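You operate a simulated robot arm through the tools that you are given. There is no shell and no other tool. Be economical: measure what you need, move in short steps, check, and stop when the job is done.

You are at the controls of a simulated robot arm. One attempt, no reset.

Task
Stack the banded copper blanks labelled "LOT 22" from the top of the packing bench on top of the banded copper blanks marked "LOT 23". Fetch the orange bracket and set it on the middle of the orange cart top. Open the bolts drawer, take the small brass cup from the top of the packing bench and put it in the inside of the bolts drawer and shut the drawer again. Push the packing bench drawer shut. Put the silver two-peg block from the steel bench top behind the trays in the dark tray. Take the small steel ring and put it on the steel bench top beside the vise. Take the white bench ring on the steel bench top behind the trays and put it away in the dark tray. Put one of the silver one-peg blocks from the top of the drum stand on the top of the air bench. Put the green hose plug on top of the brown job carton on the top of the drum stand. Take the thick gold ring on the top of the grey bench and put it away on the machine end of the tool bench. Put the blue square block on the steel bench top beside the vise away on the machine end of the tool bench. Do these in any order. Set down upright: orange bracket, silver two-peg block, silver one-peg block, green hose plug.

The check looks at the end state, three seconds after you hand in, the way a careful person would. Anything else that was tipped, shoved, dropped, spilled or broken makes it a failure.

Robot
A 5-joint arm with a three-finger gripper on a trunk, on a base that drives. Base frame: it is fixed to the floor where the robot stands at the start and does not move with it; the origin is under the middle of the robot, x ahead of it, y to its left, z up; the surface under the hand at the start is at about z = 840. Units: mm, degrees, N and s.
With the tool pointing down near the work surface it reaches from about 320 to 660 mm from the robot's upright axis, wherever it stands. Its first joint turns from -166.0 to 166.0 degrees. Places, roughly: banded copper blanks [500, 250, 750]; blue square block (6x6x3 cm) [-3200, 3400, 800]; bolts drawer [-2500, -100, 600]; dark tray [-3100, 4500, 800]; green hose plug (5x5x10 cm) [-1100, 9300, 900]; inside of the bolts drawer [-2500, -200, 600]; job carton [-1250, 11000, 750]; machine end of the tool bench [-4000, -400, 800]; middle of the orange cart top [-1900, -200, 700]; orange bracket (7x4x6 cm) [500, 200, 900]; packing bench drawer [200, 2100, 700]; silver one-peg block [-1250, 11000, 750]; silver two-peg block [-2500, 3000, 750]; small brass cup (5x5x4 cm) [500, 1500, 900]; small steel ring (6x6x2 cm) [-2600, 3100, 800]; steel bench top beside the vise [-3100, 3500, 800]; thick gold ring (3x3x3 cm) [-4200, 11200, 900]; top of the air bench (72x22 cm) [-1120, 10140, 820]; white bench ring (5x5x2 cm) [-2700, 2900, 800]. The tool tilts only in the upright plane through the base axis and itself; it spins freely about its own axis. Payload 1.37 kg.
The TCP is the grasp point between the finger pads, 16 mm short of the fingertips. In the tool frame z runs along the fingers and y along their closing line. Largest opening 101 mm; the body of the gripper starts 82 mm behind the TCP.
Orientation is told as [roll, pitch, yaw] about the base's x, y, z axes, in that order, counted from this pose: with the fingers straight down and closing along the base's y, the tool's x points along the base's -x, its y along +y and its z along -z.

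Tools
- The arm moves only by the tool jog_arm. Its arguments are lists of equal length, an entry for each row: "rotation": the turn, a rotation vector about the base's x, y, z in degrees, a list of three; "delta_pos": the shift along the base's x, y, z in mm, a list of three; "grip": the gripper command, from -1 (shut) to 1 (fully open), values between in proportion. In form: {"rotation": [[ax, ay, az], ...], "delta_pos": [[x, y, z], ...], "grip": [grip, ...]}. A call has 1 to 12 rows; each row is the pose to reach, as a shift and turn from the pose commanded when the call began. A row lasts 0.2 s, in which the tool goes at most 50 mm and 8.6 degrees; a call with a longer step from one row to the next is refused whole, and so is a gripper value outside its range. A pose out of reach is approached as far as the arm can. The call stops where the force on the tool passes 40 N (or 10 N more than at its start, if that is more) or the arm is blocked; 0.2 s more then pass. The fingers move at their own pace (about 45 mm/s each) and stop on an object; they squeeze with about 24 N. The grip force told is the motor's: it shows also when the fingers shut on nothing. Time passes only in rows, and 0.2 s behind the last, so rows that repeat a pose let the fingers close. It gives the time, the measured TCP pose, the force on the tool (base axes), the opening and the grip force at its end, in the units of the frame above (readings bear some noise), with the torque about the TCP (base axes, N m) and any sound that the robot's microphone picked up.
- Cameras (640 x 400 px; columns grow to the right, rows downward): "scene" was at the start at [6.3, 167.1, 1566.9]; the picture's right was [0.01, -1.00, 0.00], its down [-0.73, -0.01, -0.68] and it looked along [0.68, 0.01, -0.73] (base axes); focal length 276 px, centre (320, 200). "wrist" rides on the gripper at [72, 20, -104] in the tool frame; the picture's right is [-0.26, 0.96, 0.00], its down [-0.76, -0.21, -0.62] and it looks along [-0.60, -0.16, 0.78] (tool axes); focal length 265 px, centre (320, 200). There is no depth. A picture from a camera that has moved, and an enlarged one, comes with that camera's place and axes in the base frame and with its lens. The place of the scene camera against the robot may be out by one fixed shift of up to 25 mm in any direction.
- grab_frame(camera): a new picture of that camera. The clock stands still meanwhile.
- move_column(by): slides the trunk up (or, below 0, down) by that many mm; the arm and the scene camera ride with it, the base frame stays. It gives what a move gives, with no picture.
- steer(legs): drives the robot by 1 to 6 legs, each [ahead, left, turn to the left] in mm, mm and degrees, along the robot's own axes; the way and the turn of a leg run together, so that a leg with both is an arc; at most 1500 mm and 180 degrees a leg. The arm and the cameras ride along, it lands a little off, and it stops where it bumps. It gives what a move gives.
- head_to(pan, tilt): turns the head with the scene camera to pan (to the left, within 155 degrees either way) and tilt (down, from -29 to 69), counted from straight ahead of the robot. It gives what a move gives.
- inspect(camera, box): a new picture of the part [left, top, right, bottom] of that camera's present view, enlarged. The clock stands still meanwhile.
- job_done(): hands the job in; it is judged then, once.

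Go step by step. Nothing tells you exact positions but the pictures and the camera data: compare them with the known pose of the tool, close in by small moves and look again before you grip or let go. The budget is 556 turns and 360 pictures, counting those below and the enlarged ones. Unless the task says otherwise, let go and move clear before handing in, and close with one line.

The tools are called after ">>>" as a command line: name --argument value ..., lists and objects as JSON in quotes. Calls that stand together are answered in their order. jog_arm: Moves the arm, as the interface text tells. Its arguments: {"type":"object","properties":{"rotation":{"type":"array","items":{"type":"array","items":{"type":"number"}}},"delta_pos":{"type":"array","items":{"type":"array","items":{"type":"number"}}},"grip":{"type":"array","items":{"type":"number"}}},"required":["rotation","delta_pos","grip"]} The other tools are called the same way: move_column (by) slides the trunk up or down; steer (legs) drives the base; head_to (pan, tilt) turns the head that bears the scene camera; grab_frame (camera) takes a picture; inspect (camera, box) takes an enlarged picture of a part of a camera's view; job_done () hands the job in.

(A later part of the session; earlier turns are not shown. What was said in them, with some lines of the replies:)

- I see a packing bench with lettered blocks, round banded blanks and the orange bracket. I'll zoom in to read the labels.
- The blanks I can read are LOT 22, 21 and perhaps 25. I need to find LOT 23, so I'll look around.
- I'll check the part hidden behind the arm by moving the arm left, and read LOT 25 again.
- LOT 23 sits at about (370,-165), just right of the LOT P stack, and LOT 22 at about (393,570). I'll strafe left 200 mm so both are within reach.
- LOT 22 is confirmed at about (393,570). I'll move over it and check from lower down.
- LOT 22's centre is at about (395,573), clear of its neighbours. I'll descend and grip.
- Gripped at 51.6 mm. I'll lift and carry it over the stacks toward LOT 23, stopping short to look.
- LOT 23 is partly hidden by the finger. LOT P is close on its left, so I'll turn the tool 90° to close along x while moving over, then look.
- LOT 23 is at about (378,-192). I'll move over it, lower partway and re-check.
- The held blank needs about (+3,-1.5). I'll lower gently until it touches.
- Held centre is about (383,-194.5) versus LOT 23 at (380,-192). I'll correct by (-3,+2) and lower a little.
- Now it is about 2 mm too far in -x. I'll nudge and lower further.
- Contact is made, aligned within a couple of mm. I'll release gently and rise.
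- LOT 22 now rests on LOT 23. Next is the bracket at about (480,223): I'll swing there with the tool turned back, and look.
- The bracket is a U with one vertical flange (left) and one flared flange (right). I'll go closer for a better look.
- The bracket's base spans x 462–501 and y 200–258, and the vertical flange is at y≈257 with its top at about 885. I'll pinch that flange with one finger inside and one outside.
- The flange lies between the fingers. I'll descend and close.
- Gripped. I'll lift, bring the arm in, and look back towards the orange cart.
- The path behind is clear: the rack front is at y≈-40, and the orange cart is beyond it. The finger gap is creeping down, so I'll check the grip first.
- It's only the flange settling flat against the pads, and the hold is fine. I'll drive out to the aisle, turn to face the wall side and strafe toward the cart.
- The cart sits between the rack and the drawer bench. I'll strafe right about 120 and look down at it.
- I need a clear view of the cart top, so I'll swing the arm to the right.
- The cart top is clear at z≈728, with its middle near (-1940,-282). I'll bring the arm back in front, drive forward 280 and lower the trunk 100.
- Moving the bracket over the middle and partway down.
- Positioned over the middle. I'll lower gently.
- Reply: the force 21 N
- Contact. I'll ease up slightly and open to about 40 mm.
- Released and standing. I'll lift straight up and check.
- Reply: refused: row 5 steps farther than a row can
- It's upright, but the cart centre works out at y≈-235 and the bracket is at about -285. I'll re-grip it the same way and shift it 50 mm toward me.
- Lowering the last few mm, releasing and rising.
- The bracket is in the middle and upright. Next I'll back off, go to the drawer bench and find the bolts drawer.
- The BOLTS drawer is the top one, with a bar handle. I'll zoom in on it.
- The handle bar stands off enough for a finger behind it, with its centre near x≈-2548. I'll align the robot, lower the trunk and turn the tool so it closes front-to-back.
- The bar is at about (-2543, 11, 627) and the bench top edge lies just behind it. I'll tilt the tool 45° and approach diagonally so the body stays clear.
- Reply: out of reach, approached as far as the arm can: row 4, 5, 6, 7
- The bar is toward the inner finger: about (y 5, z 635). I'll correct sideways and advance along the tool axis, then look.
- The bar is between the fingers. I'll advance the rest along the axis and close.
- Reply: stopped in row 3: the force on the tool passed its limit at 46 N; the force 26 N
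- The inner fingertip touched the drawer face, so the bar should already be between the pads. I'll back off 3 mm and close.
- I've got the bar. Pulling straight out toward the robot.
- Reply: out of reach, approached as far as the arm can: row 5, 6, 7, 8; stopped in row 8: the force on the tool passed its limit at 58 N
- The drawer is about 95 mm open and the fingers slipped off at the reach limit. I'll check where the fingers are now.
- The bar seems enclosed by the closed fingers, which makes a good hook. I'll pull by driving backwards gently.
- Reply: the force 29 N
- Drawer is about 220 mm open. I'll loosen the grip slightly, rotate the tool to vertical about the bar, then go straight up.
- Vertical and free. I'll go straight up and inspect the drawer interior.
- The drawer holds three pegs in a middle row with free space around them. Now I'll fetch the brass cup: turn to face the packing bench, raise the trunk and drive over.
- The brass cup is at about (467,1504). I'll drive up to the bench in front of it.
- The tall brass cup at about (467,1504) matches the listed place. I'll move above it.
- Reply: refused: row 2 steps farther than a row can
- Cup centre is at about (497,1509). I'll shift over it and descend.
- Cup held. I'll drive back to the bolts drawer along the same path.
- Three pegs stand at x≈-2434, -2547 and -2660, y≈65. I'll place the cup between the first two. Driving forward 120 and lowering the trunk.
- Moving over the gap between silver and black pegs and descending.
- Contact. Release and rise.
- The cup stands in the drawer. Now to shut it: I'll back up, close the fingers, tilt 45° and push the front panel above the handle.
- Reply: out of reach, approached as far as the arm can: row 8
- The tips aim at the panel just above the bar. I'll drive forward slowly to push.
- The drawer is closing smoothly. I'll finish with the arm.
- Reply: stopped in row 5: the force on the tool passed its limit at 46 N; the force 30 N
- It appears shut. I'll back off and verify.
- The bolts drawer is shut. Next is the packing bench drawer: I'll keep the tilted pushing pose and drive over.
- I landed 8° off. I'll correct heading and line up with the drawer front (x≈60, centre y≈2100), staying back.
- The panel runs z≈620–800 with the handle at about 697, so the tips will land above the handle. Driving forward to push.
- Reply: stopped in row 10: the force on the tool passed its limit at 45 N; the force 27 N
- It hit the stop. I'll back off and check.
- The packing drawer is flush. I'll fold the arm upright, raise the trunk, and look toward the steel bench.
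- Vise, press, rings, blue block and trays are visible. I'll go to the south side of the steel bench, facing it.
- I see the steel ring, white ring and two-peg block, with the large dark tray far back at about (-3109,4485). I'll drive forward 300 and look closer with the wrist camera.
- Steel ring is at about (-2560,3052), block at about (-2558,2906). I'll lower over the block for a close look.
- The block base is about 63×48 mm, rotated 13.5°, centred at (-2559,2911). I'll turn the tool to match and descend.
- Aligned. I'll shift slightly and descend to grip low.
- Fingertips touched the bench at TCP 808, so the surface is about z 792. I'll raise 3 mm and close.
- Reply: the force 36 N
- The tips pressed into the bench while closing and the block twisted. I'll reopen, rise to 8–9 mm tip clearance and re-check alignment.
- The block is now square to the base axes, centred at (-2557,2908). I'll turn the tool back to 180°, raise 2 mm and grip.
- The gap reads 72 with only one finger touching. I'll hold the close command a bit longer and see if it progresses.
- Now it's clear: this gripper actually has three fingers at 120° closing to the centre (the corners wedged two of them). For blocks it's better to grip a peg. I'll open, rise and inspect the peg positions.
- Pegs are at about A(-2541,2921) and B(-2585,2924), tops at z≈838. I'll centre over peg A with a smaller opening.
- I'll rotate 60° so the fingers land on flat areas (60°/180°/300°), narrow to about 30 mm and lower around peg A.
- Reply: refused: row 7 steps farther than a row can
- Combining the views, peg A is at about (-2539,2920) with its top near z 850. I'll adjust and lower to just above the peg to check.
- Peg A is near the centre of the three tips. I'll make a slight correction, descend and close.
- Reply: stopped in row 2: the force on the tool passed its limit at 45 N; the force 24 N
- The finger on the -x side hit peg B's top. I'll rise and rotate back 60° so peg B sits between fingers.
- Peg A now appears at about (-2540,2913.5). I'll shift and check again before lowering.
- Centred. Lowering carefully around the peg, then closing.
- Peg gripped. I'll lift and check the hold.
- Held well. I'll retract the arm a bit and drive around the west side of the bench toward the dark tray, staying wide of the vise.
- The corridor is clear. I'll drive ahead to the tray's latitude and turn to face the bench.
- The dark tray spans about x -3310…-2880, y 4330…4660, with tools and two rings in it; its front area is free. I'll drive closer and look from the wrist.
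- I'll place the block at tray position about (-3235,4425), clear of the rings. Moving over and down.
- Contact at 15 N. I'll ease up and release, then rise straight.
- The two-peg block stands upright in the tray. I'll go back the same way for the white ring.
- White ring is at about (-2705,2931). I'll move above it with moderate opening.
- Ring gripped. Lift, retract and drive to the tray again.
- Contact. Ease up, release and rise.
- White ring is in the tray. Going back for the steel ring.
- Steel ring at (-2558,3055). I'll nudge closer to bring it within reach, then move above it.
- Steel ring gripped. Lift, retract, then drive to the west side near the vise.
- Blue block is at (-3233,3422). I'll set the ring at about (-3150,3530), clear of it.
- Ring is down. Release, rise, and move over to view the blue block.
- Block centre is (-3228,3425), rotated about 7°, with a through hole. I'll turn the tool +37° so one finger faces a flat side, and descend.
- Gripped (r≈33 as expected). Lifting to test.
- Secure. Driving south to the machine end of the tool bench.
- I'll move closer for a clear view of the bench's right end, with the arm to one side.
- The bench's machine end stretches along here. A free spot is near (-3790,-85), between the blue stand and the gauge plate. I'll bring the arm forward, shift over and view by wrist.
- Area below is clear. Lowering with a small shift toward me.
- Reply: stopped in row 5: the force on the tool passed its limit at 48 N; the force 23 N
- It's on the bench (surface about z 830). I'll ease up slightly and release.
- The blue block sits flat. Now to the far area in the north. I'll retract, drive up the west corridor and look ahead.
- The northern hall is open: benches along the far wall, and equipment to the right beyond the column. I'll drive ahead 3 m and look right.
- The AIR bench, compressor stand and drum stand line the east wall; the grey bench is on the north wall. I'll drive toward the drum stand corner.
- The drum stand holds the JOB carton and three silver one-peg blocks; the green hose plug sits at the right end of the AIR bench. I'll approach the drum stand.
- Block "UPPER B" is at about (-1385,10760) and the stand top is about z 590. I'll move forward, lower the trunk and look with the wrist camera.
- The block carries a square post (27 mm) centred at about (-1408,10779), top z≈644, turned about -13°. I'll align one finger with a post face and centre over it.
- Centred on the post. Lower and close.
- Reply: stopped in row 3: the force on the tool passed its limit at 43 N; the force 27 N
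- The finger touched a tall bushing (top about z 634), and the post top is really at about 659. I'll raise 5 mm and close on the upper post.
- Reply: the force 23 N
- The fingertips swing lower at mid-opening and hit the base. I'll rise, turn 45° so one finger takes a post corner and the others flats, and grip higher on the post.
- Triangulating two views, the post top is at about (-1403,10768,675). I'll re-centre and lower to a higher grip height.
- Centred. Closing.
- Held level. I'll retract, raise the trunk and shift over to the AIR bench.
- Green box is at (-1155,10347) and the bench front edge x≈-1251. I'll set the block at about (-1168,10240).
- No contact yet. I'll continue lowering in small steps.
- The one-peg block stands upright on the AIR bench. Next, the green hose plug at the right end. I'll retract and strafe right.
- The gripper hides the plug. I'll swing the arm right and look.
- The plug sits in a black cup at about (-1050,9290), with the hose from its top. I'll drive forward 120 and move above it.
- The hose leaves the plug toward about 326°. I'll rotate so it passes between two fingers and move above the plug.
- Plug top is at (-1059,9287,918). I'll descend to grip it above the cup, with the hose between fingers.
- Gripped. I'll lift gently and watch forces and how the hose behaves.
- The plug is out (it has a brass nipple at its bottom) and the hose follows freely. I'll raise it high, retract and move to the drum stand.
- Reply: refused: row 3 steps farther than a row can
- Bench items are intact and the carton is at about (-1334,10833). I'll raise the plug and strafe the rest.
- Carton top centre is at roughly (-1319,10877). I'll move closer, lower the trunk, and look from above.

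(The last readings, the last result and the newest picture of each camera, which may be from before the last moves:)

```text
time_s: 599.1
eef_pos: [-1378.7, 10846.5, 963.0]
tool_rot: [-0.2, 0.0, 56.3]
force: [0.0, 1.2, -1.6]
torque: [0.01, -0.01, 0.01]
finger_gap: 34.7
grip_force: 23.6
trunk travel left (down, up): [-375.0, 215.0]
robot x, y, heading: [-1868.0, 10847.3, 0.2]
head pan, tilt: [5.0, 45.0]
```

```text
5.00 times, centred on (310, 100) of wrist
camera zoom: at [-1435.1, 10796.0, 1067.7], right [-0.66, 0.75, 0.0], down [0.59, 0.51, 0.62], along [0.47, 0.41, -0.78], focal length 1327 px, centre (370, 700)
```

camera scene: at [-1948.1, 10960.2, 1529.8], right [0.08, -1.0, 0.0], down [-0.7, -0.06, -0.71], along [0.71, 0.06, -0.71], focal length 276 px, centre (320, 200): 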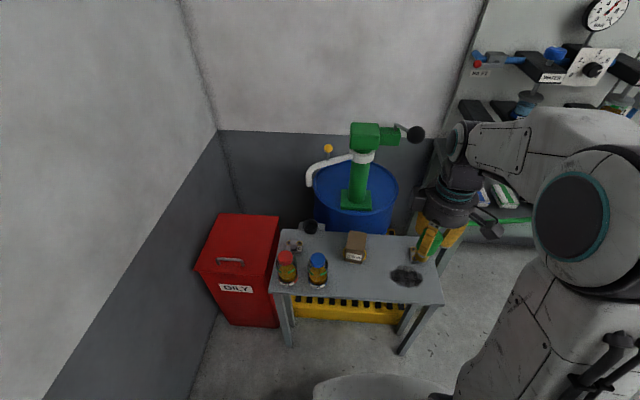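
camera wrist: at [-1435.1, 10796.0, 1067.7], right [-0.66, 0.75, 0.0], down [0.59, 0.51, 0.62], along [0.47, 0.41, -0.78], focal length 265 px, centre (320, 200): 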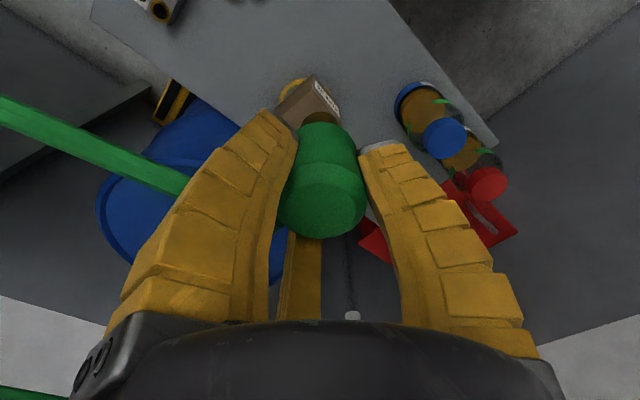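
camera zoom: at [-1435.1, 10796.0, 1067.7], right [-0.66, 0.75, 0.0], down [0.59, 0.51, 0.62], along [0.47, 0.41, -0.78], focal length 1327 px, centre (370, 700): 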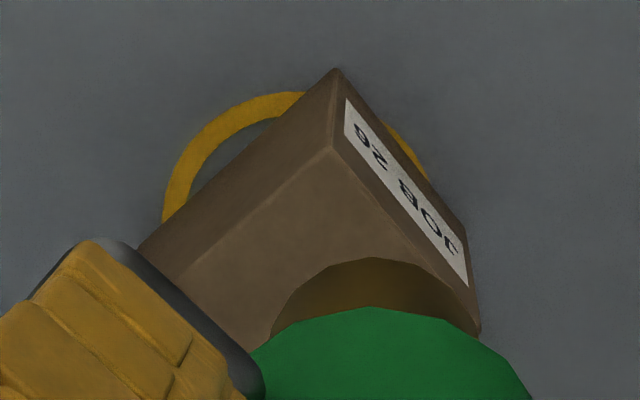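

Carton: top z≈713, size about 63×84, centre about (-1307,10879). I'll move the plug above that, still high.

>>> jog_arm --rotation '[[0, 0, 0], [0, 0, 0], [0, 0, 0], [0, 0, 0], [0, 0, 0]]' --delta_pos '[[35, 15, 0], [72, 32, 0], [72, 32, -40], [72, 32, -85], [72, 32, -120]]' --grip '[-1, -1, -1, -1, -1]'

>>> grab_frame --camera "wrist"

>>> inspect --camera "scene" --box '[330, 170, 470, 280]'

```text
time_s: 600.3
eef_pos: [-1307.8, 10877.1, 844.8]
tool_rot: [-0.3, -0.1, 56.4]
force: [-0.1, 0.3, -1.2]
torque: [0.01, 0.01, 0.0]
finger_gap: 34.8
grip_force: 23.7
trunk travel left (down, up): [-375.0, 215.0]
robot x, y, heading: [-1868.5, 10845.8, 0.2]
head pan, tilt: [5.0, 45.0]
```

```text
128 pictures are left
camera wrist: at [-1364.7, 10827.4, 950.0], right [-0.66, 0.75, 0.0], down [0.59, 0.51, 0.62], along [0.47, 0.41, -0.78], focal length 265 px, centre (320, 200)
```

wrist: 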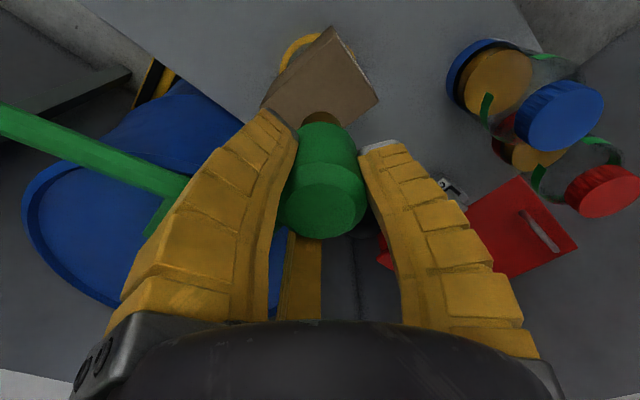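

```text
3.64 times, centred on (400, 225) of scene
camera zoom: at [-1859.8, 11019.0, 1419.8], right [0.09, -1.0, 0.0], down [-0.7, -0.06, -0.71], along [0.7, 0.06, -0.71], focal length 1005 px, centre (29, 109)
```

zoom: 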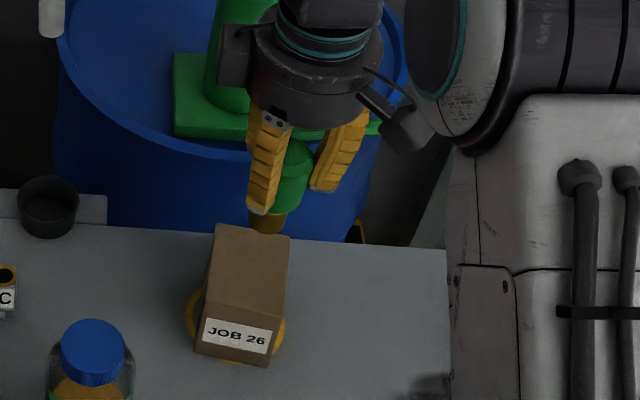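

>>> inspect --camera "wrist" --box '[240, 10, 400, 140]'

```text
3.08 times, centred on (320, 75) of wrist
camera zoom: at [-1364.7, 10827.4, 950.0], right [-0.66, 0.75, 0.0], down [0.59, 0.51, 0.62], along [0.47, 0.41, -0.78], focal length 817 px, centre (320, 585)
```

zoom: 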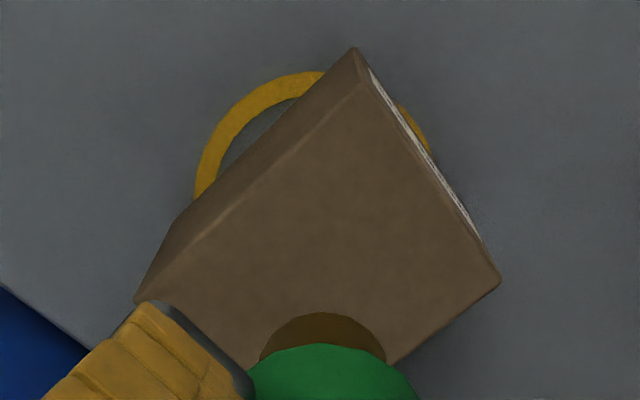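

Carton centre confirmed at (-1305,10879). Lowering gently.

>>> jog_arm --rotation '[[0, 0, 0], [0, 0, 0], [0, 0, 0], [0, 0, 0], [0, 0, 0], [0, 0, 0]]' --delta_pos '[[3, 2, -15], [3, 2, -30], [3, 2, -40], [3, 2, -44], [3, 2, -47], [3, 2, -50]]' --grip '[-1, -1, -1, -1, -1, -1]'

>>> inspect --camera "scene" --box '[330, 170, 470, 280]'

```text
time_s: 601.7
eef_pos: [-1306.1, 10877.4, 796.1]
tool_rot: [-0.1, 0.0, 56.4]
force: [-0.1, 0.4, -1.2]
torque: [0.01, 0.02, 0.0]
finger_gap: 34.8
grip_force: 23.8
trunk travel left (down, up): [-375.0, 215.0]
robot x, y, heading: [-1869.8, 10844.6, 0.1]
head pan, tilt: [5.0, 45.0]
```

```text
3.64 times, centred on (400, 225) of scene
camera zoom: at [-1860.1, 11018.9, 1419.8], right [0.09, -1.0, 0.0], down [-0.7, -0.06, -0.71], along [0.7, 0.06, -0.71], focal length 1005 px, centre (29, 109)
```

zoom: 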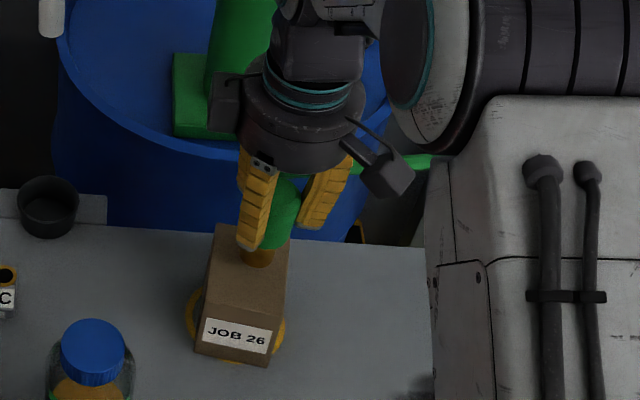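

>>> jog_arm --rotation '[[0, 0, 0], [0, 0, 0], [0, 0, 0], [0, 0, 0], [0, 0, 0]]' --delta_pos '[[0, 0, -3], [0, 0, -6], [0, 0, -9], [0, 0, -12], [0, 0, -14]]' --grip '[-1, -1, -1, -1, -1]'

```text
time_s: 602.9
eef_pos: [-1305.4, 10877.0, 783.0]
tool_rot: [-0.3, -0.1, 56.4]
force: [0.7, 0.5, -2.0]
torque: [0.0, 0.01, 0.0]
finger_gap: 34.8
grip_force: 23.3
trunk travel left (down, up): [-375.0, 215.0]
robot x, y, heading: [-1867.9, 10845.4, -0.0]
head pan, tilt: [5.0, 45.0]
```

>>> jog_arm --rotation '[[0, 0, 0], [0, 0, 0], [0, 0, 0], [0, 0, 0], [0, 0, 0], [0, 0, 0]]' --delta_pos '[[0, 0, -2], [0, 0, -4], [0, 0, -6], [0, 0, -8], [0, 0, -10], [0, 0, -12]]' --grip '[-1, -1, -1, -1, -1, -1]'

>>> inspect --camera "scene" --box '[330, 190, 450, 280]'

```text
time_s: 604.3
eef_pos: [-1306.9, 10878.7, 771.4]
tool_rot: [-0.5, -0.3, 56.4]
force: [3.1, 2.6, 15.5]
torque: [0.05, -0.17, -0.02]
finger_gap: 39.1
grip_force: 24.1
trunk travel left (down, up): [-375.0, 215.0]
robot x, y, heading: [-1869.2, 10845.8, 0.3]
head pan, tilt: [5.0, 45.0]
```

```text
4.44 times, centred on (390, 235) of scene
camera zoom: at [-1861.4, 11019.1, 1419.9], right [0.09, -1.0, 0.0], down [-0.7, -0.06, -0.71], along [0.7, 0.06, -0.71], focal length 1228 px, centre (9, 44)
```

zoom: 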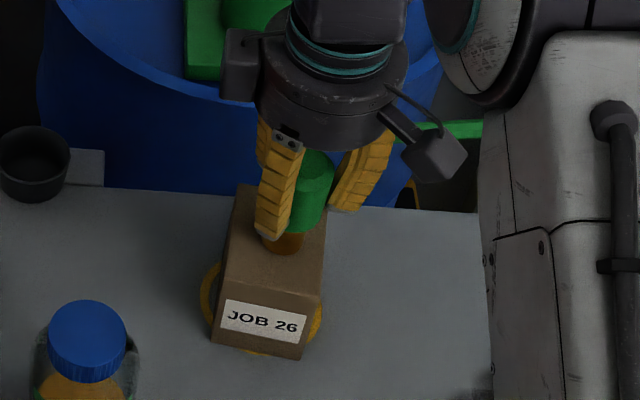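

Contact. Ease up 2 mm, then open slowly.

>>> jog_arm --rotation '[[0, 0, 0], [0, 0, 0], [0, 0, 0], [0, 0, 0], [0, 0, 0], [0, 0, 0]]' --delta_pos '[[0, 0, 2], [0, 0, 2], [0, 0, 2], [0, 0, 2], [0, 0, 2], [0, 0, 2]]' --grip '[-1, -0.15, -0.05, 0.1, 0.2, 0.3]'

>>> grab_frame --camera "wrist"

>>> inspect --camera "scene" --box '[330, 190, 450, 280]'

```text
time_s: 605.7
eef_pos: [-1306.3, 10879.1, 770.2]
tool_rot: [-0.2, -0.2, 56.4]
force: [-0.2, -0.4, 0.2]
torque: [0.0, 0.01, -0.02]
finger_gap: 68.7
grip_force: 2.6
trunk travel left (down, up): [-375.0, 215.0]
robot x, y, heading: [-1866.0, 10843.2, 0.2]
head pan, tilt: [5.0, 45.0]
```

```text
123 pictures are left
camera wrist: at [-1362.2, 10828.2, 875.2], right [-0.66, 0.75, 0.0], down [0.59, 0.51, 0.62], along [0.47, 0.41, -0.78], focal length 265 px, centre (320, 200)
```

wrist: 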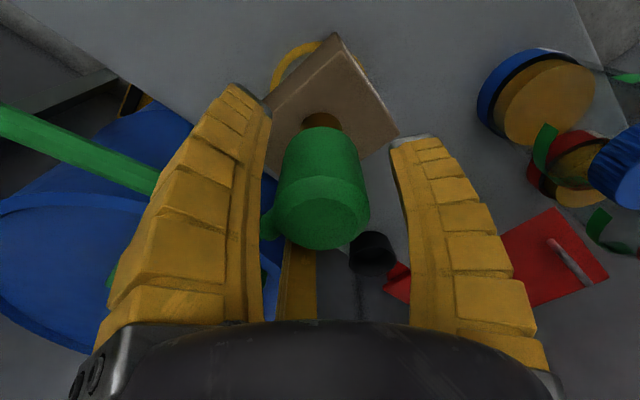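

```text
4.44 times, centred on (390, 235) of scene
camera zoom: at [-1860.3, 11018.9, 1419.8], right [0.09, -1.0, 0.0], down [-0.7, -0.06, -0.71], along [0.7, 0.06, -0.71], focal length 1228 px, centre (9, 44)
```

zoom: 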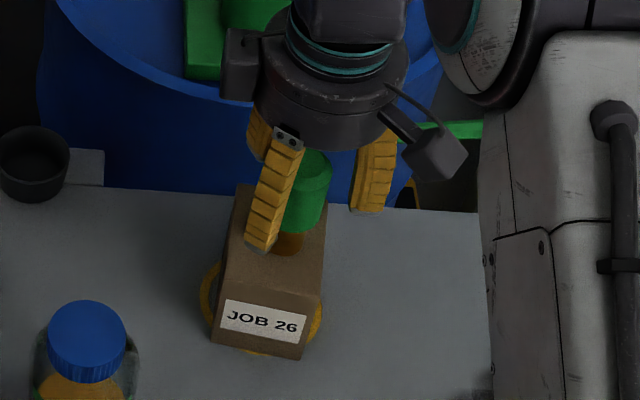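

It stands. Open wider and rise slowly straight up.

>>> jog_arm --rotation '[[0, 0, 0], [0, 0, 0], [0, 0, 0], [0, 0, 0], [0, 0, 0], [0, 0, 0], [0, 0, 0], [0, 0, 0], [0, 0, 0], [0, 0, 0]]' --delta_pos '[[0, 0, 0], [0, 0, 0], [0, 0, 8], [0, 0, 20], [0, 0, 35], [0, 0, 55], [0, 0, 80], [0, 0, 110], [0, 0, 145], [0, 0, 180]]' --grip '[0.5, 0.7, 0.8, 0.8, 0.8, 0.8, 0.8, 0.8, 0.8, 0.8]'

>>> grab_frame --camera "wrist"

>>> inspect --camera "scene" --box '[310, 150, 470, 280]'

```text
time_s: 607.9
eef_pos: [-1304.5, 10876.6, 950.3]
tool_rot: [-0.2, -0.1, 56.4]
force: [-1.4, 0.4, -0.1]
torque: [-0.02, 0.0, 0.02]
finger_gap: 92.0
grip_force: 1.3
trunk travel left (down, up): [-375.0, 215.0]
robot x, y, heading: [-1865.3, 10844.4, 0.1]
head pan, tilt: [5.0, 45.0]
```

```text
121 pictures are left
camera wrist: at [-1360.7, 10827.3, 1055.4], right [-0.66, 0.75, 0.0], down [0.59, 0.51, 0.62], along [0.47, 0.41, -0.78], focal length 265 px, centre (320, 200)
```

wrist: 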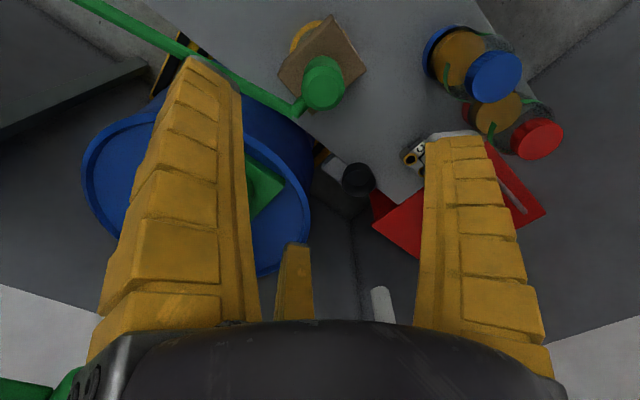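

```text
3.08 times, centred on (390, 215) of scene
camera zoom: at [-1860.4, 11018.9, 1419.8], right [0.09, -1.0, 0.0], down [-0.7, -0.06, -0.71], along [0.7, 0.06, -0.71], focal length 850 px, centre (105, 154)
```

zoom: 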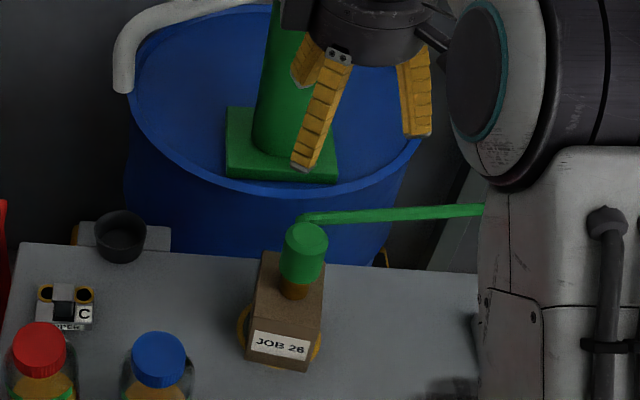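

The plug stands upright on the carton. Now for the thick gold ring on the grey bench: retract, raise, and drive west.

>>> jog_arm --rotation '[[0, 0, 0], [0, 0, 0], [0, 0, 0], [0, 0, 0], [0, 0, 0]]' --delta_pos '[[0, 0, 40], [-45, -5, 50], [-90, -10, 50], [-135, -15, 50], [-175, -20, 50]]' --grip '[0.8, 0.5, 0.2, 0, 0]'

>>> move_column --by 110

>>> steer --legs '[[-500, 0, 0], [0, 0, 90], [-250, 0, 0], [0, 1500, 0]]'

>>> head_to --pan 15 --tilt 30

>>> grab_frame --camera "scene"

```text
time_s: 609.1
eef_pos: [-1480.1, 10858.0, 1000.5]
tool_rot: [-0.2, -0.1, 56.4]
force: [-0.7, 0.7, -0.5]
torque: [0.01, 0.02, 0.02]
finger_gap: 54.5
grip_force: 2.6
trunk travel left (down, up): [-375.0, 215.0]
robot x, y, heading: [-1867.2, 10847.7, 0.2]
head pan, tilt: [5.0, 45.0]
```

```text
time_s: 610.5
eef_pos: [-1478.7, 10857.1, 1110.7]
tool_rot: [-0.2, -0.1, 56.4]
force: [1.0, 0.7, 0.3]
torque: [0.01, 0.0, -0.01]
finger_gap: 54.3
grip_force: 2.6
trunk travel left (down, up): [-485.0, 105.0]
robot x, y, heading: [-1869.2, 10843.9, -0.0]
head pan, tilt: [5.0, 45.0]
```

```text
time_s: 625.3
eef_pos: [-3799.9, 10950.6, 1111.5]
tool_rot: [-0.1, -0.2, 145.6]
force: [-1.0, 0.1, -0.8]
torque: [-0.03, 0.02, -0.01]
finger_gap: 54.4
grip_force: 2.7
trunk travel left (down, up): [-485.0, 105.0]
robot x, y, heading: [-3795.8, 10563.1, 89.5]
head pan, tilt: [5.0, 45.0]
stopped in leg 4: the robot was blocked; the commanded pose is now the measured one
```

```text
time_s: 626.1
eef_pos: [-3800.8, 10950.9, 1109.4]
tool_rot: [-0.2, 0.0, 145.6]
force: [-0.5, 1.0, -0.4]
torque: [-0.03, 0.02, -0.01]
finger_gap: 54.5
grip_force: 3.1
trunk travel left (down, up): [-485.0, 105.0]
robot x, y, heading: [-3791.1, 10563.3, 89.4]
head pan, tilt: [15.0, 30.0]
```

```text
119 pictures are left
camera scene: at [-4005.7, 10582.9, 1552.3], right [0.97, 0.25, 0.0], down [0.12, -0.48, -0.87], along [-0.22, 0.84, -0.5], focal length 276 px, centre (320, 200)
```

scene: 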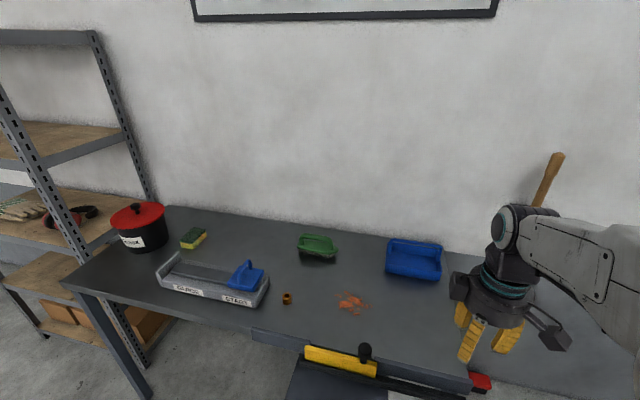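

I was blocked by the small stand in front of the bench. I'll look down at it before moving.

>>> head_to --pan 25 --tilt 60

>>> grab_frame --camera "scene"

```text
time_s: 627.1
eef_pos: [-3800.0, 10950.7, 1110.2]
tool_rot: [-0.2, -0.1, 145.5]
force: [0.1, -0.4, -0.6]
torque: [0.01, 0.0, -0.01]
finger_gap: 54.1
grip_force: 3.0
trunk travel left (down, up): [-485.0, 105.0]
robot x, y, heading: [-3792.1, 10562.2, 89.6]
head pan, tilt: [25.0, 60.0]
```

```text
118 pictures are left
camera scene: at [-4010.9, 10556.1, 1510.4], right [0.91, 0.41, 0.0], down [0.36, -0.79, -0.5], along [-0.21, 0.46, -0.87], focal length 276 px, centre (320, 200)
```

scene: 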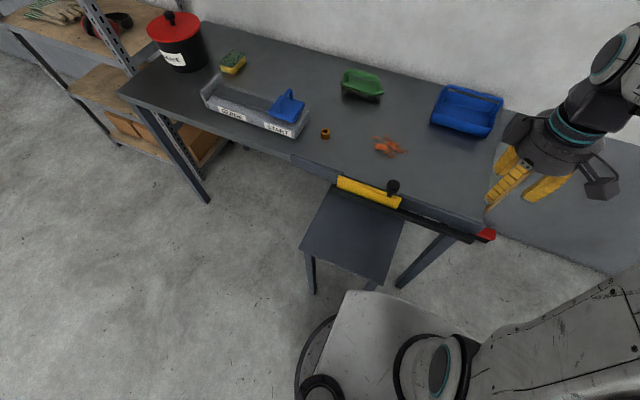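

The stand looks undisturbed, and the ring is at about (-4255,11127). I'll back off 70 mm and slide left.

>>> steer --legs '[[-70, 0, 0.4], [0, 440, 0]]'

>>> head_to --pan 0 --tilt 50

>>> grab_frame --camera "scene"

>>> grab_frame --camera "wrist"

```text
time_s: 630.4
eef_pos: [-4251.4, 10883.1, 1110.2]
tool_rot: [-0.2, -0.2, 146.2]
force: [0.2, -0.6, -0.2]
torque: [-0.02, -0.02, 0.0]
finger_gap: 54.3
grip_force: 2.4
trunk travel left (down, up): [-485.0, 105.0]
robot x, y, heading: [-4237.5, 10495.1, 89.9]
head pan, tilt: [25.0, 60.0]
```

```text
time_s: 631.3
eef_pos: [-4250.6, 10882.4, 1111.3]
tool_rot: [-0.2, -0.2, 146.1]
force: [0.3, 0.3, 1.0]
torque: [0.02, 0.04, 0.04]
finger_gap: 54.1
grip_force: 3.2
trunk travel left (down, up): [-485.0, 105.0]
robot x, y, heading: [-4245.5, 10493.9, 89.9]
head pan, tilt: [0.0, 50.0]
```

```text
117 pictures are left
camera scene: at [-4428.5, 10502.7, 1522.9], right [1.0, 0.0, 0.0], down [0.0, -0.77, -0.64], along [0.0, 0.64, -0.77], focal length 276 px, centre (320, 200)
```

scene: 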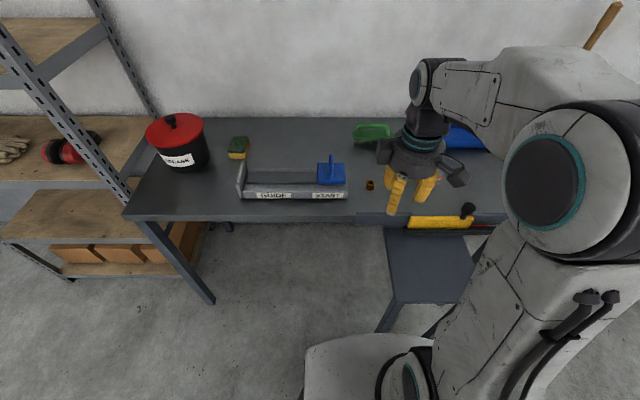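

```text
116 pictures are left
camera wrist: at [-4201.4, 10825.7, 1214.7], right [-0.76, -0.65, 0.0], down [-0.51, 0.59, 0.62], along [-0.41, 0.47, -0.78], focal length 265 px, centre (320, 200)
```

wrist: 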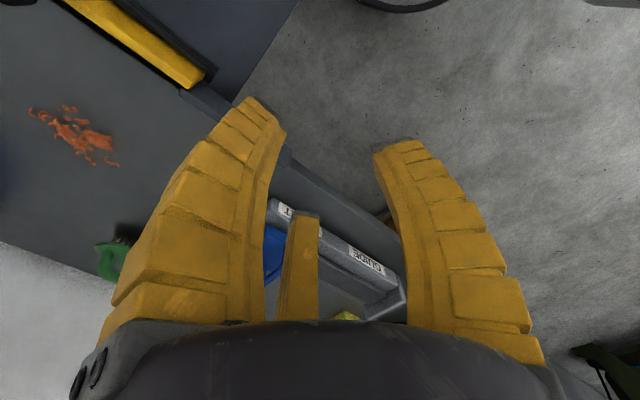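

Ring is at about (-4270,11145), slightly far. I'll nudge forward 60 and move the arm above it.

>>> steer --legs '[[55, 40, 0]]'

>>> jog_arm --rotation '[[0, 0, 0], [0, 0, 0], [0, 0, 0], [0, 0, 0], [0, 0, 0]]' --delta_pos '[[5, 40, 0], [10, 80, -15], [15, 120, -30], [15, 155, -50], [15, 180, -75]]' --grip '[0.2, 0.5, 0.8, 0.8, 0.8]'

>>> grab_frame --camera "wrist"

```text
time_s: 632.3
eef_pos: [-4291.3, 10939.4, 1109.9]
tool_rot: [-0.3, -0.1, 146.2]
force: [-1.1, 0.9, 0.2]
torque: [-0.03, -0.02, -0.05]
finger_gap: 54.4
grip_force: 2.2
trunk travel left (down, up): [-485.0, 105.0]
robot x, y, heading: [-4279.8, 10548.5, 90.2]
head pan, tilt: [0.0, 50.0]
```

```text
time_s: 633.5
eef_pos: [-4274.6, 11121.4, 1035.9]
tool_rot: [-0.2, -0.2, 146.2]
force: [0.8, 0.0, 0.6]
torque: [0.0, 0.0, 0.01]
finger_gap: 91.7
grip_force: 1.1
trunk travel left (down, up): [-485.0, 105.0]
robot x, y, heading: [-4281.3, 10550.8, 90.0]
head pan, tilt: [0.0, 50.0]
```

```text
115 pictures are left
camera wrist: at [-4225.5, 11063.6, 1139.8], right [-0.76, -0.65, 0.0], down [-0.51, 0.59, 0.62], along [-0.41, 0.47, -0.78], focal length 265 px, centre (320, 200)
```

wrist: 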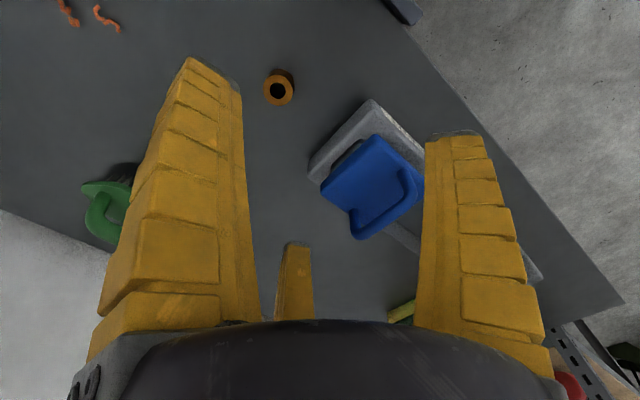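

Ring at about (-4246,11150). Centre over it and descend part-way.

>>> jog_arm --rotation '[[0, 0, 0], [0, 0, 0], [0, 0, 0], [0, 0, 0]]' --delta_pos '[[14, 15, -20], [28, 29, -50], [28, 29, -85], [28, 29, -105]]' --grip '[0.4, 0.2, 0.1, 0.1]'

>>> inspect --camera "wrist" --box '[200, 20, 440, 220]'

```text
time_s: 634.5
eef_pos: [-4247.1, 11146.1, 931.2]
tool_rot: [-0.3, -0.1, 146.2]
force: [-0.1, -0.4, -0.1]
torque: [0.0, -0.01, 0.0]
finger_gap: 59.0
grip_force: 2.4
trunk travel left (down, up): [-485.0, 105.0]
robot x, y, heading: [-4280.8, 10550.6, 90.1]
head pan, tilt: [0.0, 50.0]
```

```text
2.00 times, centred on (320, 120) of wrist
camera zoom: at [-4197.7, 11088.8, 1035.8], right [-0.76, -0.65, 0.0], down [-0.51, 0.59, 0.62], along [-0.41, 0.47, -0.78], focal length 531 px, centre (320, 360)
```

zoom: 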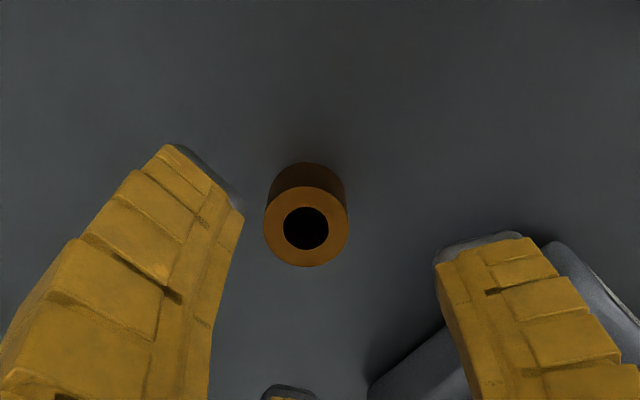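

Ring top is at (-4246,11151,863). Descend and grip.

>>> jog_arm --rotation '[[0, 0, 0], [0, 0, 0], [0, 0, 0], [0, 0, 0], [0, 0, 0], [0, 0, 0], [0, 0, 0], [0, 0, 0]]' --delta_pos '[[1, 5, -30], [1, 5, -55], [1, 5, -69], [1, 5, -69], [1, 5, -69], [1, 5, -69], [1, 5, -69], [1, 5, -69]]' --grip '[0.1, 0.1, 0.1, -1, -1, -1, -1, -1]'

>>> grab_frame --camera "wrist"

```text
time_s: 636.3
eef_pos: [-4245.9, 11153.2, 862.8]
tool_rot: [-0.3, -0.1, 146.2]
force: [0.6, -0.3, 6.2]
torque: [-0.05, -0.1, 0.0]
finger_gap: 24.6
grip_force: 23.7
trunk travel left (down, up): [-485.0, 105.0]
robot x, y, heading: [-4279.0, 10550.6, 90.0]
head pan, tilt: [0.0, 50.0]
```

```text
113 pictures are left
camera wrist: at [-4196.4, 11094.7, 966.5], right [-0.76, -0.65, 0.0], down [-0.51, 0.59, 0.62], along [-0.41, 0.47, -0.78], focal length 265 px, centre (320, 200)
```

wrist: 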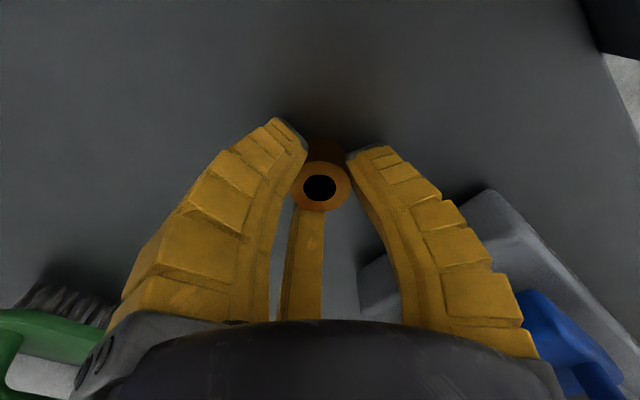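

Gripped. Lift, retract and start the trip back south.

>>> jog_arm --rotation '[[0, 0, 0], [0, 0, 0], [0, 0, 0], [0, 0, 0], [0, 0, 0], [0, 0, 0], [0, 0, 0], [0, 0, 0]]' --delta_pos '[[0, 0, 35], [0, 0, 80], [0, 0, 125], [0, -30, 160], [-5, -75, 180], [-10, -120, 200], [-15, -165, 220], [-20, -205, 240]]' --grip '[-1, -1, -1, -1, -1, -1, -1, -1]'

>>> steer --legs '[[-350, 0, 0], [0, 0, 180], [1500, 0, 0], [1500, 0, 0]]'

>>> grab_frame --camera "wrist"

```text
time_s: 638.1
eef_pos: [-4268.2, 10944.4, 1102.9]
tool_rot: [-0.2, -0.2, 146.4]
force: [0.1, -0.3, -0.8]
torque: [0.03, 0.02, 0.01]
finger_gap: 22.4
grip_force: 23.9
trunk travel left (down, up): [-485.0, 105.0]
robot x, y, heading: [-4282.0, 10543.7, 90.1]
head pan, tilt: [0.0, 50.0]
```

```text
time_s: 661.6
eef_pos: [-4505.2, 6817.6, 1100.2]
tool_rot: [-0.1, -0.1, -37.1]
force: [-0.9, -0.2, -1.8]
torque: [0.02, 0.0, 0.0]
finger_gap: 22.5
grip_force: 24.2
trunk travel left (down, up): [-485.0, 105.0]
robot x, y, heading: [-4468.5, 7213.8, -93.2]
head pan, tilt: [0.0, 50.0]
```

```text
112 pictures are left
camera wrist: at [-4550.2, 6877.4, 1205.8], right [0.79, 0.61, 0.0], down [0.48, -0.62, 0.62], along [0.38, -0.5, -0.78], focal length 265 px, centre (320, 200)
```

wrist: 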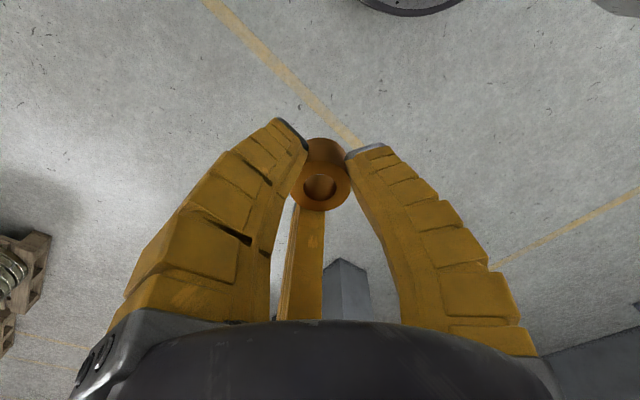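

>>> steer --legs '[[0, 0, 3.2], [0, 230, 0], [1500, 0, 0], [1500, 0, 0]]'

>>> head_to --pan 0 --tilt 20

>>> grab_frame --camera "scene"

```text
time_s: 678.0
eef_pos: [-4117.3, 3771.5, 1102.6]
tool_rot: [-0.2, 0.0, -30.3]
force: [0.1, -0.2, -1.4]
torque: [0.0, 0.01, -0.01]
finger_gap: 22.5
grip_force: 24.0
trunk travel left (down, up): [-485.0, 105.0]
robot x, y, heading: [-4128.1, 4166.0, -86.7]
head pan, tilt: [0.0, 50.0]
```

```text
time_s: 679.0
eef_pos: [-4118.1, 3773.5, 1100.5]
tool_rot: [-0.2, -0.1, -30.2]
force: [-0.5, 0.5, -1.3]
torque: [0.0, -0.03, 0.02]
finger_gap: 22.6
grip_force: 24.2
trunk travel left (down, up): [-485.0, 105.0]
robot x, y, heading: [-4128.7, 4173.1, -86.8]
head pan, tilt: [0.0, 20.0]
```

```text
111 pictures are left
camera scene: at [-3965.7, 4138.3, 1568.4], right [-1.0, -0.06, 0.0], down [-0.02, 0.34, -0.94], along [0.06, -0.94, -0.34], focal length 276 px, centre (320, 200)
```

scene: 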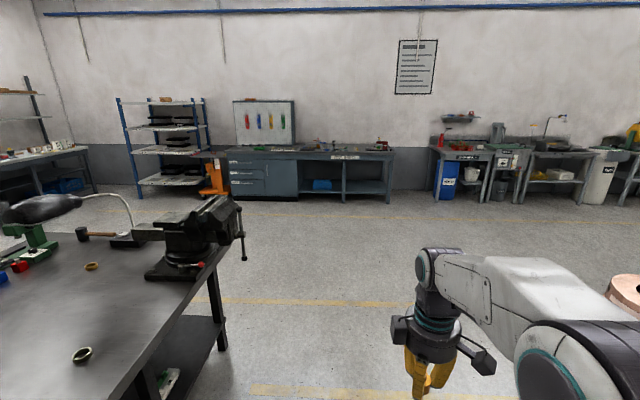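

>>> steer --legs '[[0, 0, -3.2], [0, -100, 0], [1500, 0, 0], [1500, 0, 0]]'

>>> head_to --pan 0 --tilt 38

>>> grab_frame --camera "scene"

```text
time_s: 694.8
eef_pos: [-4203.8, 712.8, 1102.8]
tool_rot: [-0.2, -0.1, -33.4]
force: [0.7, 0.2, -1.4]
torque: [0.02, 0.02, 0.02]
finger_gap: 22.4
grip_force: 24.1
trunk travel left (down, up): [-485.0, 105.0]
robot x, y, heading: [-4192.7, 1104.8, -89.4]
head pan, tilt: [0.0, 20.0]
```

```text
time_s: 695.6
eef_pos: [-4203.5, 712.1, 1101.7]
tool_rot: [-0.2, 0.0, -33.3]
force: [0.5, 0.0, -0.6]
torque: [-0.04, 0.03, -0.01]
finger_gap: 22.1
grip_force: 24.3
trunk travel left (down, up): [-485.0, 105.0]
robot x, y, heading: [-4196.4, 1111.2, -89.6]
head pan, tilt: [0.0, 38.0]
```

```text
110 pictures are left
camera scene: at [-4032.7, 1075.7, 1540.1], right [-1.0, -0.01, 0.0], down [-0.01, 0.62, -0.79], along [0.01, -0.79, -0.62], focal length 276 px, centre (320, 200)
```

scene: 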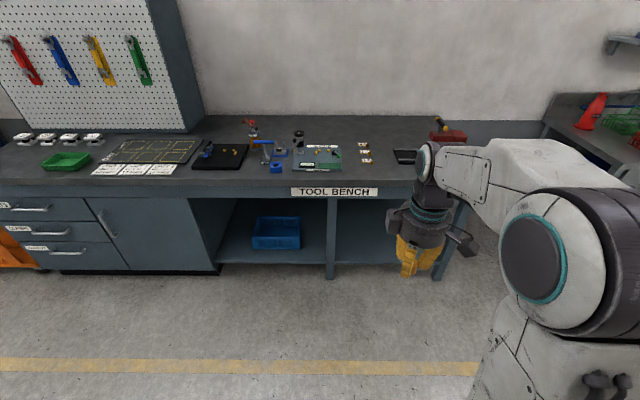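

>>> steer --legs '[[640, 0, -0.5]]'

>>> head_to --pan 0 --tilt 48

>>> grab_frame --camera "scene"

>>> grab_frame --camera "wrist"

```text
time_s: 699.3
eef_pos: [-4195.1, 61.4, 1101.1]
tool_rot: [-0.2, 0.0, -33.1]
force: [0.0, 0.6, -1.8]
torque: [0.03, 0.02, 0.01]
finger_gap: 22.5
grip_force: 23.8
trunk travel left (down, up): [-485.0, 105.0]
robot x, y, heading: [-4192.2, 458.4, -89.3]
head pan, tilt: [0.0, 38.0]
```

```text
time_s: 700.0
eef_pos: [-4195.4, 62.3, 1102.2]
tool_rot: [-0.2, -0.1, -33.1]
force: [0.0, -0.5, -1.1]
torque: [0.0, -0.02, 0.02]
finger_gap: 22.7
grip_force: 24.3
trunk travel left (down, up): [-485.0, 105.0]
robot x, y, heading: [-4187.6, 456.6, -89.2]
head pan, tilt: [0.0, 48.0]
```

```text
109 pictures are left
camera scene: at [-4025.8, 433.6, 1525.6], right [-1.0, -0.01, 0.0], down [-0.01, 0.74, -0.67], along [0.01, -0.67, -0.74], focal length 276 px, centre (320, 200)
```

scene: 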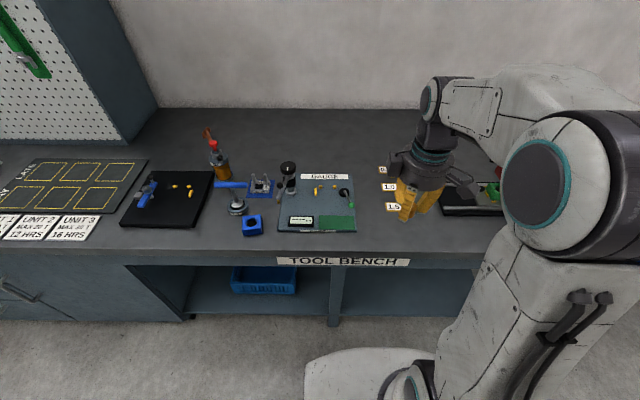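

```text
108 pictures are left
camera wrist: at [-4244.8, 117.8, 1205.9], right [0.75, 0.66, 0.0], down [0.52, -0.58, 0.62], along [0.41, -0.47, -0.78], focal length 265 px, centre (320, 200)
```

wrist: 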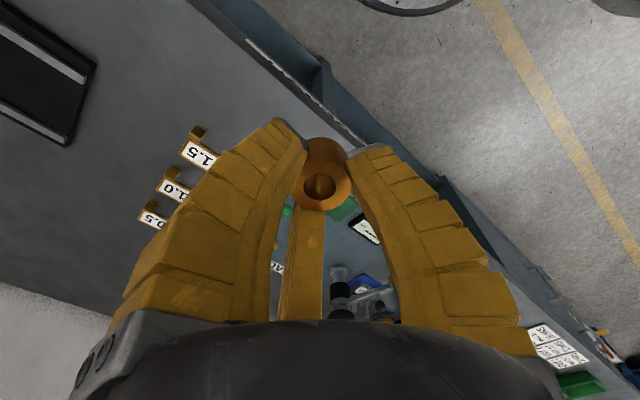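

Free spot at about (-4190,-50), between the gauge plate and the tokens. Moving over and lowering.

>>> jog_arm --rotation '[[0, 0, 0], [0, 0, 0], [0, 0, 0], [0, 0, 0], [0, 0, 0], [0, 0, 0], [0, 0, 0], [0, 0, 0]]' --delta_pos '[[2, -40, 0], [4, -80, -15], [5, -108, -45], [5, -112, -90], [5, -112, -135], [5, -112, -175], [5, -112, -205], [5, -112, -225]]' --grip '[-1, -1, -1, -1, -1, -1, -1, -1]'

>>> grab_frame --camera "wrist"

>>> inspect --camera "scene" --box '[280, 140, 480, 280]'

```text
time_s: 701.8
eef_pos: [-4191.7, -51.4, 879.2]
tool_rot: [-0.1, -0.1, -33.1]
force: [-0.2, -0.2, -1.7]
torque: [-0.01, 0.0, 0.05]
finger_gap: 22.6
grip_force: 23.6
trunk travel left (down, up): [-485.0, 105.0]
robot x, y, heading: [-4187.5, 462.6, -89.4]
head pan, tilt: [0.0, 48.0]
```

```text
107 pictures are left
camera wrist: at [-4241.5, 4.6, 982.7], right [0.75, 0.66, 0.0], down [0.52, -0.58, 0.62], along [0.41, -0.47, -0.78], focal length 265 px, centre (320, 200)
```

wrist: 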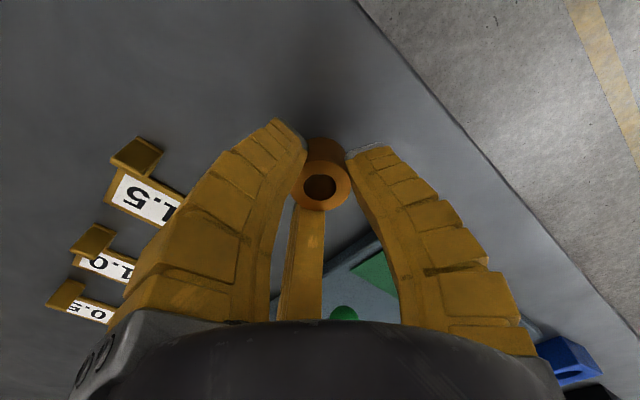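

```text
2.86 times, centred on (380, 210) of scene
camera zoom: at [-4025.8, 433.4, 1525.6], right [-1.0, -0.01, 0.0], down [-0.01, 0.74, -0.67], along [0.01, -0.67, -0.74], focal length 790 px, centre (149, 171)
```

zoom: 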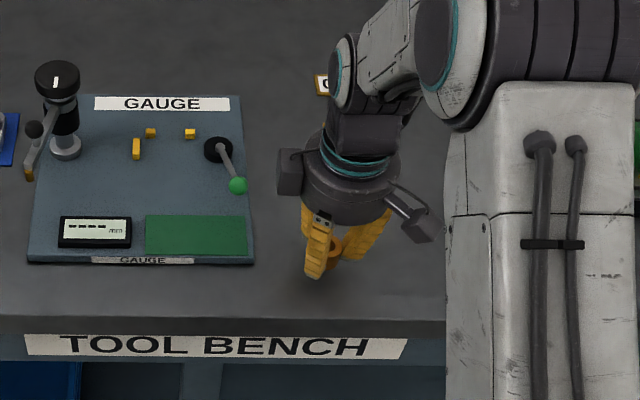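

>>> jog_arm --rotation '[[0, 0, 0], [0, 0, 0], [0, 0, 0], [0, 0, 0], [0, 0, 0], [0, 0, 0], [0, 0, 0]]' --delta_pos '[[0, 0, -8], [0, 0, -12], [0, 0, -15], [0, 0, -18], [0, 0, -20], [0, 0, -22], [0, 0, -24]]' --grip '[-1, -1, -1, -1, -1, -1, -1]'

```text
time_s: 703.4
eef_pos: [-4189.2, -50.8, 854.1]
tool_rot: [-0.3, -0.2, -33.1]
force: [-5.6, -4.6, 21.3]
torque: [0.04, 0.03, 0.01]
finger_gap: 28.4
grip_force: 24.2
trunk travel left (down, up): [-485.0, 105.0]
robot x, y, heading: [-4188.7, 461.3, -89.2]
head pan, tilt: [0.0, 48.0]
```

Contact. Ease up, release and rise.

>>> jog_arm --rotation '[[0, 0, 0], [0, 0, 0], [0, 0, 0], [0, 0, 0], [0, 0, 0], [0, 0, 0], [0, 0, 0], [0, 0, 0], [0, 0, 0]]' --delta_pos '[[0, 0, 3], [0, 0, 6], [0, 0, 9], [0, 0, 12], [0, 0, 35], [0, 0, 75], [0, 0, 120], [0, 0, 165], [0, 0, 210]]' --grip '[-0.3, -0.1, 0, 0.1, 0.1, 0.1, 0.1, 0.1, 0.1]'

>>> grab_frame --camera "wrist"

>>> inspect --camera "scene" --box '[220, 140, 460, 280]'

```text
time_s: 705.4
eef_pos: [-4189.9, -51.1, 1064.1]
tool_rot: [-0.3, -0.1, -33.1]
force: [0.2, 0.0, -0.5]
torque: [0.01, -0.01, 0.0]
finger_gap: 59.2
grip_force: 2.5
trunk travel left (down, up): [-485.0, 105.0]
robot x, y, heading: [-4190.0, 460.4, -89.3]
head pan, tilt: [0.0, 48.0]
```

```text
105 pictures are left
camera wrist: at [-4239.9, 4.7, 1167.9], right [0.75, 0.66, 0.0], down [0.52, -0.58, 0.62], along [0.41, -0.47, -0.78], focal length 265 px, centre (320, 200)
```

wrist: 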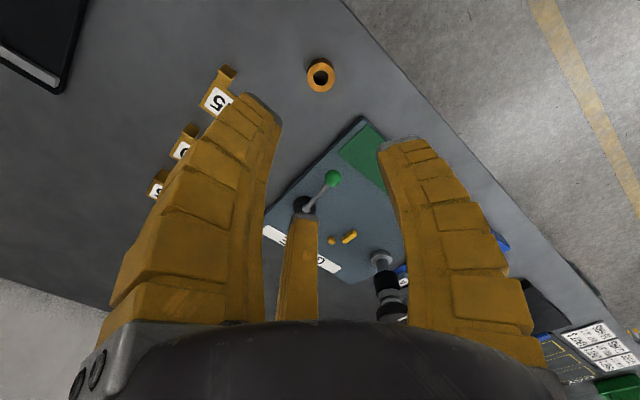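

```text
2.67 times, centred on (340, 210) of scene
camera zoom: at [-4025.9, 434.0, 1525.6], right [-1.0, -0.01, 0.0], down [-0.01, 0.74, -0.67], along [0.01, -0.67, -0.74], focal length 737 px, centre (267, 173)
```

zoom: 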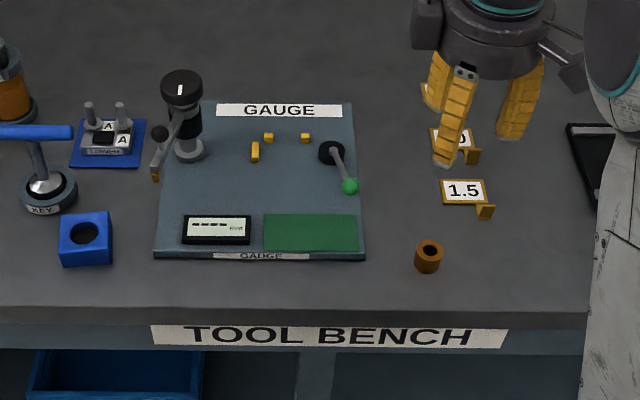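

Gold ring and blue block are both in place at the machine end, and all items are delivered. The arm is clear, so I'm handing in.

>>> job_done

```text
The job is handed in.
```

I placed every item, shut both drawers and left the arm clear before handing in; on the way to the gold ring the base touched a small stand by the grey bench, which looked undisturbed afterwards.
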